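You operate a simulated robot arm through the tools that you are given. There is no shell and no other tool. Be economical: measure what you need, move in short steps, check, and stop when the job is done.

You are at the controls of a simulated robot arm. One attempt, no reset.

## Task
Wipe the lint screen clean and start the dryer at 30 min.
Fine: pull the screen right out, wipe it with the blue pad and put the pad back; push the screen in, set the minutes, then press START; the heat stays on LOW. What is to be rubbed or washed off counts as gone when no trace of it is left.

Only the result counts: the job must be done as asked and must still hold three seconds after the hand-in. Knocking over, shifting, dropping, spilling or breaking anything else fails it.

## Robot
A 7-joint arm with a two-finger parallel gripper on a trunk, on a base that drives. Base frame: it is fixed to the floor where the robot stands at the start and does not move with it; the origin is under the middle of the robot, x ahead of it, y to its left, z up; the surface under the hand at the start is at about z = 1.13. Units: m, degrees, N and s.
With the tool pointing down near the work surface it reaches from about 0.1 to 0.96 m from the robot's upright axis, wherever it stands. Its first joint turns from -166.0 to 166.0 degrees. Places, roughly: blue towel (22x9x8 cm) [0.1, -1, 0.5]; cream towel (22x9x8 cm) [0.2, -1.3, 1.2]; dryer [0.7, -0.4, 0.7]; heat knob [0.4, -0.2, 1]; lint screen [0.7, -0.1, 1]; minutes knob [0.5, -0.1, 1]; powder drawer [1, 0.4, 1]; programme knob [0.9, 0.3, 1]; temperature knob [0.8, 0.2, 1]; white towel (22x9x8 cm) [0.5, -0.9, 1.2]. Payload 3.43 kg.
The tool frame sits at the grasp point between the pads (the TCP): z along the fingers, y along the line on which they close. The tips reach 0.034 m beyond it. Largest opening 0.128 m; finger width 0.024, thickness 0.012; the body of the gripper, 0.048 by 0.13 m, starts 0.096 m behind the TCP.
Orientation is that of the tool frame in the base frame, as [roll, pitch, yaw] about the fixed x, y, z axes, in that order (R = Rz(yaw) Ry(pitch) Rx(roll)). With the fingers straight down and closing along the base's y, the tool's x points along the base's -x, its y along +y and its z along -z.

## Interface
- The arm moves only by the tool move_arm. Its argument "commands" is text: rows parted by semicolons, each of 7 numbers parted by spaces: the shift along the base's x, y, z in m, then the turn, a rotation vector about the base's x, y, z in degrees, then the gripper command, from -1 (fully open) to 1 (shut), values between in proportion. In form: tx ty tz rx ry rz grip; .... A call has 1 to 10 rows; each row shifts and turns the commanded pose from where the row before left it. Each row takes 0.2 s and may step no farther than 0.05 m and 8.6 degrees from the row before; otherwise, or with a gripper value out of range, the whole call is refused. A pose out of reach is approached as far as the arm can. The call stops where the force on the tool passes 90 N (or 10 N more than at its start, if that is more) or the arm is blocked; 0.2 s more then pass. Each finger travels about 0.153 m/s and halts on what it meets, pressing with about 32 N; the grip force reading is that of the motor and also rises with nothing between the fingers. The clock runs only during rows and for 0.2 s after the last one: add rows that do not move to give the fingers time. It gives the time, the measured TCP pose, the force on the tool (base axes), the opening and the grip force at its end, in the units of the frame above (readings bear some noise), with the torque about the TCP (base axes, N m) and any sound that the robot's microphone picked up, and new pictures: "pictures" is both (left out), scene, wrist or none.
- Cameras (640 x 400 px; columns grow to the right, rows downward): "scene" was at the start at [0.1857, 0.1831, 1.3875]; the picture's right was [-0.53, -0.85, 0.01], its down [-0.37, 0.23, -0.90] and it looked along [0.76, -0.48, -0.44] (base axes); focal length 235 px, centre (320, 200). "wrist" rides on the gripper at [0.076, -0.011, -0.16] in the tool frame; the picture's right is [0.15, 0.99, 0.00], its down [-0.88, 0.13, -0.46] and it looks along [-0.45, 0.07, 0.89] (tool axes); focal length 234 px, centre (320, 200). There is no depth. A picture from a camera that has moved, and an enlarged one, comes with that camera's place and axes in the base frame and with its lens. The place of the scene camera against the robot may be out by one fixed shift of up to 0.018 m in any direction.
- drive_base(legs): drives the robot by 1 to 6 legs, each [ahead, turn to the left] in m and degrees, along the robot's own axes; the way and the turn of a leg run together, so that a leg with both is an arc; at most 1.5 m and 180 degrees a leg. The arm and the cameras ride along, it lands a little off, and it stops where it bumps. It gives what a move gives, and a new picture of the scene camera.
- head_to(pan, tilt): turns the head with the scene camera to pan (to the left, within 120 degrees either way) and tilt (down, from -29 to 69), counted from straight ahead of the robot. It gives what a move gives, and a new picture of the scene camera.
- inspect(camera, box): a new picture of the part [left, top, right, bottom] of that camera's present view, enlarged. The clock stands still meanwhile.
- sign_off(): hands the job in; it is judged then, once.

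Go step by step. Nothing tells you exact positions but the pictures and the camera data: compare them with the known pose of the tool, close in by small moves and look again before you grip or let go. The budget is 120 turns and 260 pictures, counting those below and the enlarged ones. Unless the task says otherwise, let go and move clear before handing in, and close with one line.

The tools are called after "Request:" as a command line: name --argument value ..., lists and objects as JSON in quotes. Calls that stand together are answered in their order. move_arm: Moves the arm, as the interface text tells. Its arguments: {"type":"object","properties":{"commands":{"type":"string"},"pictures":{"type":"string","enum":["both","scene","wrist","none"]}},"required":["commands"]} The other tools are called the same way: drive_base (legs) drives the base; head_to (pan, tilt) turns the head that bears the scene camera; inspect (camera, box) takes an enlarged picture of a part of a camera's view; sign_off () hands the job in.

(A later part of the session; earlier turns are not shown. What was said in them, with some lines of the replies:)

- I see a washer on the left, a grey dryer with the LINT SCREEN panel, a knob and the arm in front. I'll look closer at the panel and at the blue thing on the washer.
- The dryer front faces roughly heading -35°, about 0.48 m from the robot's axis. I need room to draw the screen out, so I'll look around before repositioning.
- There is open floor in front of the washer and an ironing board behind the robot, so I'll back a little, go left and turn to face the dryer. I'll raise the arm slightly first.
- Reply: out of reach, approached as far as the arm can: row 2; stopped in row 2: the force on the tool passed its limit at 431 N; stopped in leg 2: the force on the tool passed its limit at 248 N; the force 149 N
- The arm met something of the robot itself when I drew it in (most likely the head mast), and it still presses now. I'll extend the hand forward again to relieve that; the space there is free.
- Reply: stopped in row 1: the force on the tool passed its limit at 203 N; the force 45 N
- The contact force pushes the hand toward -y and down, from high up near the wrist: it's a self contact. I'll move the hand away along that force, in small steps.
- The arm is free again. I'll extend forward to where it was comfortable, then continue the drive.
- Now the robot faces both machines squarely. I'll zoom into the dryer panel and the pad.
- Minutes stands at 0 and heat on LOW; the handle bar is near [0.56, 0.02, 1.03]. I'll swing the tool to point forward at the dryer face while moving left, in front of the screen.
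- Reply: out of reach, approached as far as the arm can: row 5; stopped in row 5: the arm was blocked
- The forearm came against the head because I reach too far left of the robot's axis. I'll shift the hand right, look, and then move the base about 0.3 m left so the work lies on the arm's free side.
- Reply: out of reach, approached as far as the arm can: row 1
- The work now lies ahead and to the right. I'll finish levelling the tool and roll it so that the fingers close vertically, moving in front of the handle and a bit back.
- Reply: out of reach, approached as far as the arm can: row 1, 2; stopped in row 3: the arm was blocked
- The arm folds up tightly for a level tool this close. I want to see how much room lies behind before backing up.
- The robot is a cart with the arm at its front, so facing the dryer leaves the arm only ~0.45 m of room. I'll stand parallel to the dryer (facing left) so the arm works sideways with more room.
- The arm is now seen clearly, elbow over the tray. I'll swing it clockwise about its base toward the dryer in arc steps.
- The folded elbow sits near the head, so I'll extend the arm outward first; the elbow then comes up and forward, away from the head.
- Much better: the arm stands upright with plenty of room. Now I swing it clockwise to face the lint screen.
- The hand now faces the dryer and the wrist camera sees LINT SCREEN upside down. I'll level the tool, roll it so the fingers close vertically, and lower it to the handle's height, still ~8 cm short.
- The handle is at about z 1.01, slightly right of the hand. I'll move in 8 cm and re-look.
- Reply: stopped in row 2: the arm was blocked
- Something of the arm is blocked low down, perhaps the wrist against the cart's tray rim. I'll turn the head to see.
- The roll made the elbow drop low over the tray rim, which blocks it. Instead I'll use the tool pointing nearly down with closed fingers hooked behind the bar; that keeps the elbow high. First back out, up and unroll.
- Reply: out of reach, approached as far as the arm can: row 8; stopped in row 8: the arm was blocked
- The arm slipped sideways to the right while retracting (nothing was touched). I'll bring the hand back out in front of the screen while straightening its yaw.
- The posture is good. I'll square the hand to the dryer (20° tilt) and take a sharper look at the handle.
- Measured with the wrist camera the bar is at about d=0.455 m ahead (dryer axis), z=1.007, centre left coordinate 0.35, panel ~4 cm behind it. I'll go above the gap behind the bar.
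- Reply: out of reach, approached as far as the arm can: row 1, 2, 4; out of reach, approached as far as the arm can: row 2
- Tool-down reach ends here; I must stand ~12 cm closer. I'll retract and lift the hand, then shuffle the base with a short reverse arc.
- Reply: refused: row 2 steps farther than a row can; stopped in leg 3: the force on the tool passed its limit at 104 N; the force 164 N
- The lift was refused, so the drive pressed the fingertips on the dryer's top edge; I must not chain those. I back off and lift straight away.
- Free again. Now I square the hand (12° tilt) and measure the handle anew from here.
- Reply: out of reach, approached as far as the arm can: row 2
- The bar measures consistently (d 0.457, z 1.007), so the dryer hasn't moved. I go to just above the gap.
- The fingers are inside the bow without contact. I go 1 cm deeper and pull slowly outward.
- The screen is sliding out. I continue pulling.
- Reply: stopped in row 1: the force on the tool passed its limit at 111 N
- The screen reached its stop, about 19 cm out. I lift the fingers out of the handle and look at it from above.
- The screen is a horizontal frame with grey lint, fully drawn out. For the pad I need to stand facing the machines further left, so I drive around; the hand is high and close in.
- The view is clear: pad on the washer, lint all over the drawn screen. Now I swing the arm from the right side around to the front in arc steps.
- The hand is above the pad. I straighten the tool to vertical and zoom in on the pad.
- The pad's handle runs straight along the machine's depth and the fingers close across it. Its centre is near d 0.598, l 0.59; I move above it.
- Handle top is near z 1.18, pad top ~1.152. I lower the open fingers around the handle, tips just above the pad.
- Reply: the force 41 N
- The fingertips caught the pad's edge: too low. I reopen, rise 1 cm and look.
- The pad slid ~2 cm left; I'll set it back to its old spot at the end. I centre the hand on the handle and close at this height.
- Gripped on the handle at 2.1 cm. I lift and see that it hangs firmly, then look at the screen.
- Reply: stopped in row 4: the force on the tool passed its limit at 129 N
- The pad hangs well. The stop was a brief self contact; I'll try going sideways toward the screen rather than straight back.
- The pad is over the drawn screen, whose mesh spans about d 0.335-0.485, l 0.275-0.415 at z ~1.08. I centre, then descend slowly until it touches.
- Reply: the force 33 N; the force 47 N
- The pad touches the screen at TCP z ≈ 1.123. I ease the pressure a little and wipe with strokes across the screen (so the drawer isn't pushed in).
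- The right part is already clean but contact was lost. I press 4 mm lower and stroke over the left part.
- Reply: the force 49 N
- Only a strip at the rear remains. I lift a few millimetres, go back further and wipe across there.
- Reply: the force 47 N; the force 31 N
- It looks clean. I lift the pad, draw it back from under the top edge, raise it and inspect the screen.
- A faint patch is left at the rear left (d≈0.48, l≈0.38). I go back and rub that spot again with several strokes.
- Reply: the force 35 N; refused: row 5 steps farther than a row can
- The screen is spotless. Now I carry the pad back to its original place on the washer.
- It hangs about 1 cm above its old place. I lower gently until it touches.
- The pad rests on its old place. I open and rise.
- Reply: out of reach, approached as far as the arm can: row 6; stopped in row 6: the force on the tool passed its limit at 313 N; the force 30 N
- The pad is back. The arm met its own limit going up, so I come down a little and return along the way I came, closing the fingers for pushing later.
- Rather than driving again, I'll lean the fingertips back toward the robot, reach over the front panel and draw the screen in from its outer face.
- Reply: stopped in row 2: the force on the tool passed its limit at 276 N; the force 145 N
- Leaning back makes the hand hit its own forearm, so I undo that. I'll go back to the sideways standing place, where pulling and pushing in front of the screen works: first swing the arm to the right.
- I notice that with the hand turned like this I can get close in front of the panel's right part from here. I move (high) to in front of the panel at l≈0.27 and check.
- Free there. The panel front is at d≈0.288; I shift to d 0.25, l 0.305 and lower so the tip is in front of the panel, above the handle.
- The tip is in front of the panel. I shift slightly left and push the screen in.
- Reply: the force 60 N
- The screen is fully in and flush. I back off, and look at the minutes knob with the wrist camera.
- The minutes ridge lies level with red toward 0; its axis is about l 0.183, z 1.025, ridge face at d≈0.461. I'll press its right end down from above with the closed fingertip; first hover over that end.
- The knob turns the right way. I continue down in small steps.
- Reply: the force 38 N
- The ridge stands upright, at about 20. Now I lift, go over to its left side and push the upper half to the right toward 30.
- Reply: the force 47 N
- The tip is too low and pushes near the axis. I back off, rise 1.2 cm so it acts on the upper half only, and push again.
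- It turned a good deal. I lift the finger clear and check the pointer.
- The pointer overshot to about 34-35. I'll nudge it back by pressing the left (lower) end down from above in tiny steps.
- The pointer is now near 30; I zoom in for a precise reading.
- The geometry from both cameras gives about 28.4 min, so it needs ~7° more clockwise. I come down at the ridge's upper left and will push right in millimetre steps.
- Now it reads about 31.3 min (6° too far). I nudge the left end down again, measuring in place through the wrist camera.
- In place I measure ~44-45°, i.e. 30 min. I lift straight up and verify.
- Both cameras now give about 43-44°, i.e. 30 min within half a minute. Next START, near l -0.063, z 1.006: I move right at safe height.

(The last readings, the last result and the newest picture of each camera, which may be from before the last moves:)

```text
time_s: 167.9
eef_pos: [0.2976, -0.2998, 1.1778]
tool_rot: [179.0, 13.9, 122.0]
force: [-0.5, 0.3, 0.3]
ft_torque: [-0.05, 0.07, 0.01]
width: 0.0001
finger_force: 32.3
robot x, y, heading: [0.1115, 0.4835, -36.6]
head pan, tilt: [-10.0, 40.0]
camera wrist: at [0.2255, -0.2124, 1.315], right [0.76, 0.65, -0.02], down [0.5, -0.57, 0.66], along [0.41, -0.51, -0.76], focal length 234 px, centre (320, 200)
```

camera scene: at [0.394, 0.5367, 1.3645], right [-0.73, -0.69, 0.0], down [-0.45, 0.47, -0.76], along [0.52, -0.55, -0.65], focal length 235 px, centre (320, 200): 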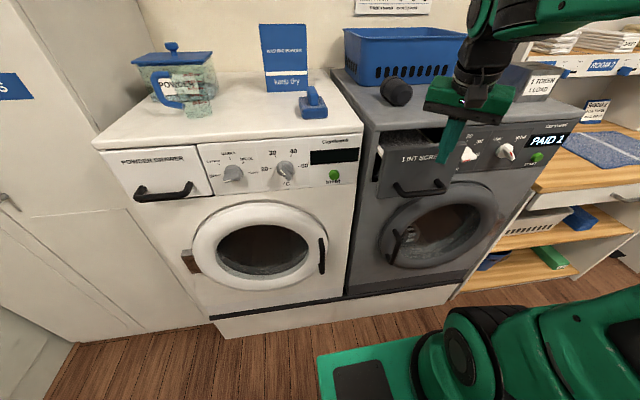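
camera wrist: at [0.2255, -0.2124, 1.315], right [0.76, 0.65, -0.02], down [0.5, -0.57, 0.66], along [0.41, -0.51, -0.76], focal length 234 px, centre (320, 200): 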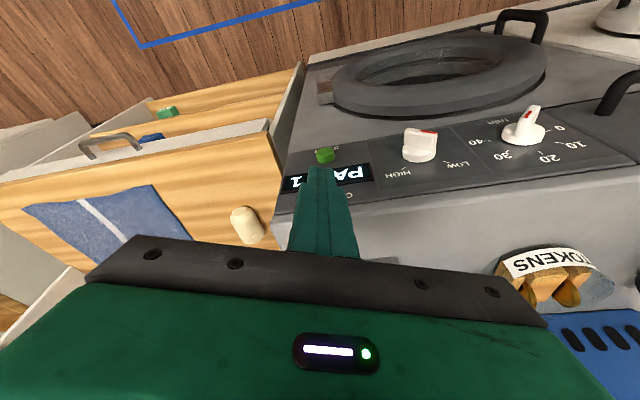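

Request:
move_arm --commands "-0.003 -0.004 -0.04 0 0 0 1;0 0 -0.04 0 0 0 1;0 0 -0.04 0 0 0 1;0 0 -0.024 0 0 0 1;0 0 0 0 0 0 1" --pictures "none"

Request:
inspect --camera "wrist" --box '[240, 80, 432, 200]'

Request:
inspect --camera "scene" --box '[460, 100, 588, 180]'

```text
time_s: 169.1
eef_pos: [0.2929, -0.3019, 1.0315]
tool_rot: [178.9, 13.7, 122.0]
force: [0.5, -0.4, 0.3]
ft_torque: [-0.02, -0.01, -0.04]
width: 0.0
finger_force: 32.4
robot x, y, heading: [0.1088, 0.4783, -36.6]
head pan, tilt: [-10.0, 40.0]
```

```text
3.33 times, centred on (336, 140) of wrist
camera zoom: at [0.2207, -0.2146, 1.1697], right [0.76, 0.65, -0.02], down [0.5, -0.57, 0.65], along [0.41, -0.51, -0.76], focal length 781 px, centre (267, 400)
```

zoom: 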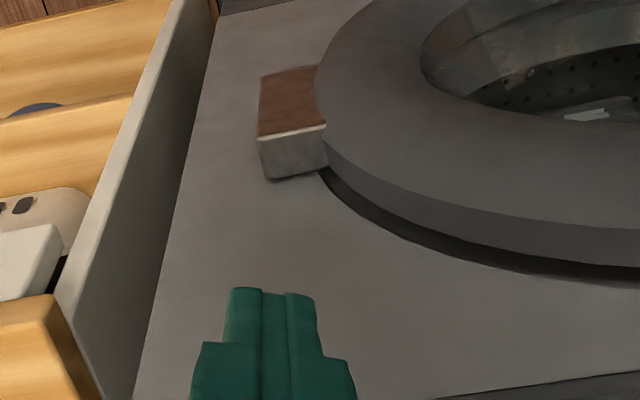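

```text
5.00 times, centred on (524, 140) of scene
camera zoom: at [0.3942, 0.5363, 1.3645], right [-0.73, -0.69, 0.0], down [-0.45, 0.47, -0.76], along [0.52, -0.55, -0.65], focal length 1176 px, centre (-700, 500)
```

zoom: 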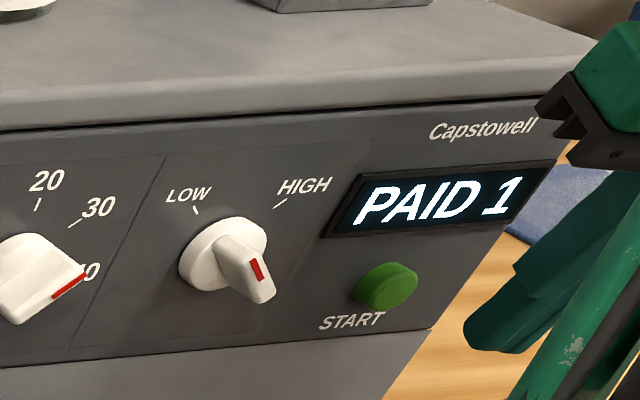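

Request:
move_arm --commands "0.0096 -0.0072 0 0 0 0 1;0.0096 -0.0072 0 0 0 0 1;0.0064 -0.0048 0 0 0 0 1;0 0 0 0 0 0 1" --pictures "none"

Request:
inspect --camera "scene" --box '[460, 100, 588, 180]'

```text
time_s: 170.1
eef_pos: [0.3178, -0.3214, 1.0329]
tool_rot: [178.9, 13.7, 121.9]
force: [0.2, -0.7, 0.6]
ft_torque: [-0.03, -0.01, 0.01]
width: 0.0
finger_force: 32.4
robot x, y, heading: [0.109, 0.4817, -36.8]
head pan, tilt: [-10.0, 40.0]
```

```text
5.00 times, centred on (524, 140) of scene
camera zoom: at [0.3942, 0.5363, 1.3645], right [-0.73, -0.69, 0.0], down [-0.45, 0.47, -0.76], along [0.52, -0.55, -0.65], focal length 1176 px, centre (-700, 500)
```

zoom: 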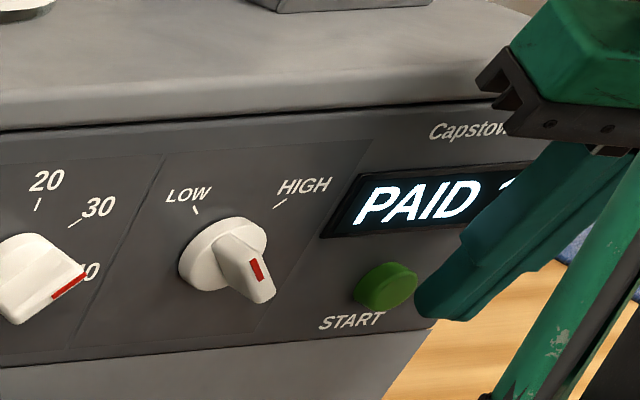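

Request:
move_arm --commands "0.0048 0.0064 0 0 0 0 1;0.0064 -0.0048 0 0 0 0 1;0.004 -0.003 0 0 0 0 1;0 0 0 0 0 0 1" --pictures "none"

Request:
inspect --camera "scene" --box '[460, 100, 588, 180]'

```text
time_s: 171.1
eef_pos: [0.3348, -0.3219, 1.0343]
tool_rot: [178.9, 13.7, 121.9]
force: [0.0, -0.8, 0.3]
ft_torque: [0.02, 0.03, 0.02]
width: 0.0
finger_force: 32.1
robot x, y, heading: [0.1138, 0.4861, -36.6]
head pan, tilt: [-10.0, 40.0]
```

```text
5.00 times, centred on (524, 140) of scene
camera zoom: at [0.3943, 0.5363, 1.3645], right [-0.73, -0.69, 0.0], down [-0.45, 0.47, -0.76], along [0.52, -0.55, -0.65], focal length 1176 px, centre (-700, 500)
```

zoom: 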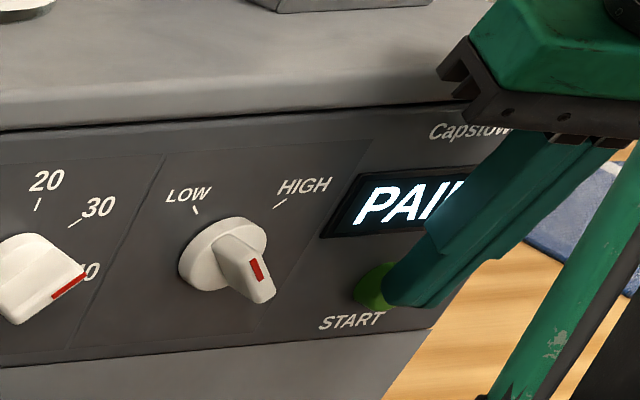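

Request:
move_arm --commands "0.004 -0.003 0 0 0 0 1;0.004 -0.003 0 0 0 0 1;0 0 0 0 0 0 1" --pictures "none"

Request:
inspect --camera "scene" --box '[460, 100, 588, 180]'

```text
time_s: 171.9
eef_pos: [0.3403, -0.3284, 1.0332]
tool_rot: [178.9, 13.5, 121.8]
force: [-9.8, 17.4, 0.3]
ft_torque: [0.49, 0.28, 0.09]
width: 0.0
finger_force: 31.4
robot x, y, heading: [0.1093, 0.4821, -36.6]
head pan, tilt: [-10.0, 40.0]
heard: click
```

```text
5.00 times, centred on (524, 140) of scene
camera zoom: at [0.3938, 0.5369, 1.3646], right [-0.73, -0.69, 0.0], down [-0.45, 0.47, -0.76], along [0.52, -0.55, -0.65], focal length 1176 px, centre (-700, 500)
```

zoom: 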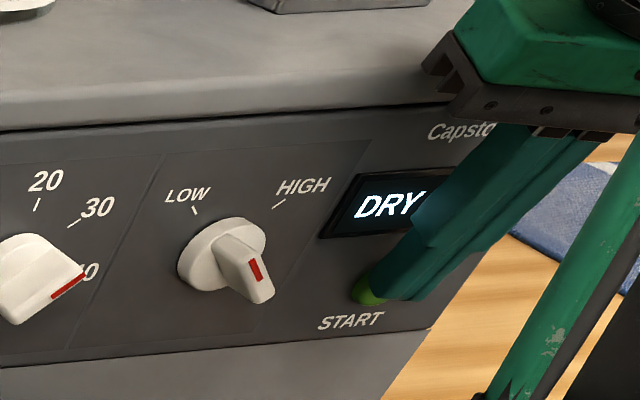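

Click: the display shows DRY. I back off and read the display.

Request:
move_arm --commands "-0.0096 0.0072 0 0 0 0 1;-0.0192 0.0144 0 0 0 0 1;-0.0192 0.0144 0.02 0 0 0 1;-0.0192 0.0144 0.04 0 0 0 1;-0.0192 0.0144 0.04 0 0 0 1;-0.0192 0.0144 0.04 0 0 0 1" --pictures "scene"

Request:
inspect --camera "scene" --box '[430, 100, 558, 180]'

```text
time_s: 173.3
eef_pos: [0.2339, -0.25, 1.1726]
tool_rot: [178.9, 13.7, 121.9]
force: [0.0, -0.3, -0.2]
ft_torque: [-0.02, 0.04, -0.02]
width: 0.0
finger_force: 32.5
robot x, y, heading: [0.1086, 0.4838, -36.5]
head pan, tilt: [-10.0, 40.0]
camera scene: at [0.3945, 0.536, 1.3645], right [-0.73, -0.69, 0.0], down [-0.45, 0.47, -0.76], along [0.52, -0.55, -0.65], focal length 235 px, centre (320, 200)
```

scene: 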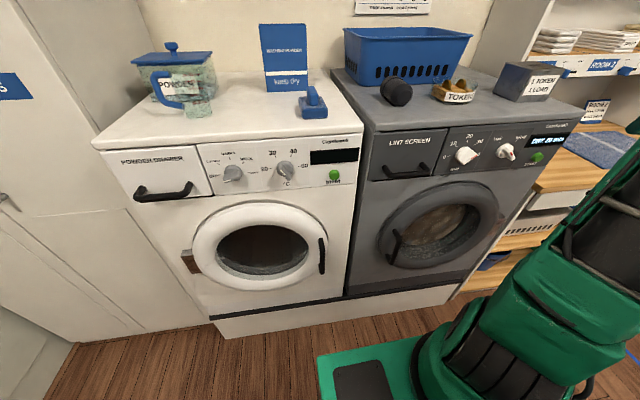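

```text
5.00 times, centred on (494, 140) of scene
camera zoom: at [0.3945, 0.536, 1.3645], right [-0.73, -0.69, 0.0], down [-0.45, 0.47, -0.76], along [0.52, -0.55, -0.65], focal length 1176 px, centre (-550, 500)
```

zoom: 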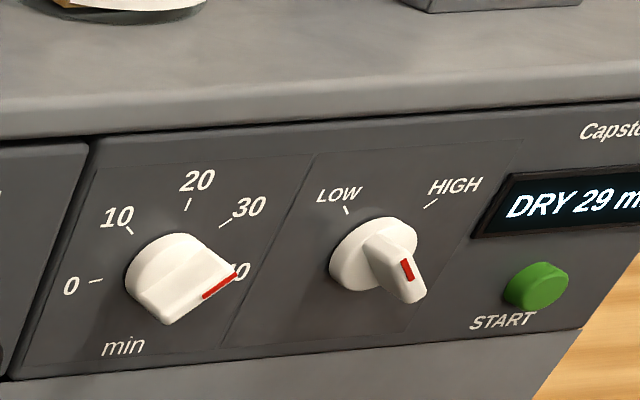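

Request:
inspect --camera "scene" --box '[500, 120, 580, 170]'

Request:
inspect --camera "scene" --box '[444, 134, 484, 169]'

```text
8.00 times, centred on (540, 145) of scene
camera zoom: at [0.3945, 0.536, 1.3645], right [-0.73, -0.69, 0.0], down [-0.45, 0.47, -0.76], along [0.52, -0.55, -0.65], focal length 1882 px, centre (-1440, 640)
```

zoom: 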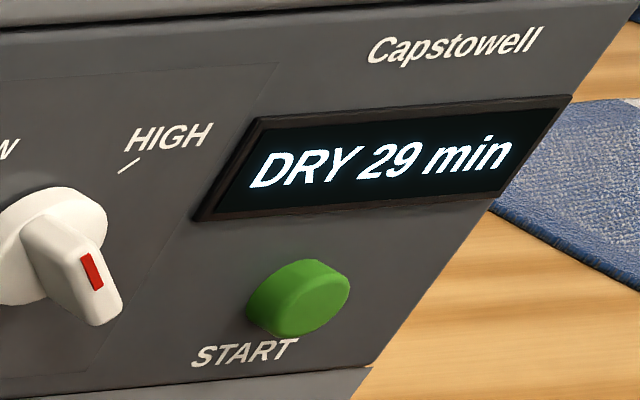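

```text
11.43 times, centred on (464, 152) of scene
camera zoom: at [0.3945, 0.536, 1.3645], right [-0.73, -0.69, 0.0], down [-0.45, 0.47, -0.76], along [0.52, -0.55, -0.65], focal length 2688 px, centre (-1326, 754)
```

zoom: 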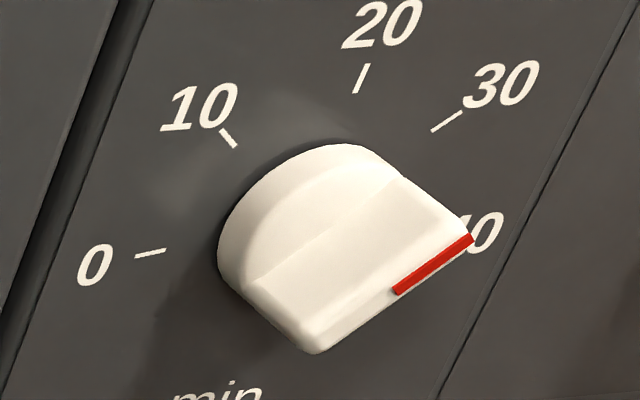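

The display says 29 min. I let a few seconds pass to see whether it counts down or shows the knob's setting.

Request:
move_arm --commands "0 0 0 0 0 0 1;0 0 0 0 0 0 1;0 0 0 0 0 0 1;0 0 0 0 0 0 1;0 0 0 0 0 0 1;0 0 0 0 0 0 1;0 0 0 0 0 0 1;0 0 0 0 0 0 1;0 0 0 0 0 0 1;0 0 0 0 0 0 1" --pictures "none"

Request:
inspect --camera "scene" --box '[500, 120, 580, 170]'

```text
time_s: 175.5
eef_pos: [0.2353, -0.25, 1.1718]
tool_rot: [179.1, 13.7, 122.1]
force: [0.2, 0.0, 0.2]
ft_torque: [-0.02, -0.01, 0.02]
width: 0.0
finger_force: 32.2
robot x, y, heading: [0.1097, 0.4869, -36.4]
head pan, tilt: [-10.0, 40.0]
```

```text
8.00 times, centred on (540, 145) of scene
camera zoom: at [0.3942, 0.5363, 1.3645], right [-0.73, -0.69, 0.0], down [-0.45, 0.47, -0.76], along [0.52, -0.55, -0.65], focal length 1882 px, centre (-1440, 640)
```

zoom: 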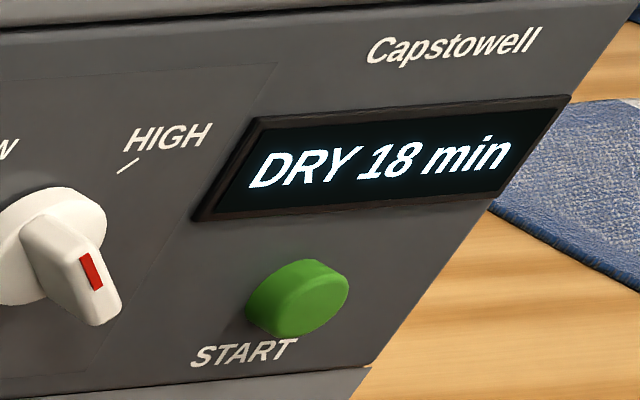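

The screen is clean and pushed in, the pad is back in place, the dryer is running and counting down on LOW, and the hand is clear and empty, so I hand in now.

Request:
sign_off

```text
The job is handed in.
```

I wiped the lint screen clean and pushed it back in, put the blue pad back on the washer, and started the dryer on LOW with the minutes knob at about 30. By camera the knob sits within about half a minute of 30. I couldn't confirm it from the display, which first read 29 and was already counting down.
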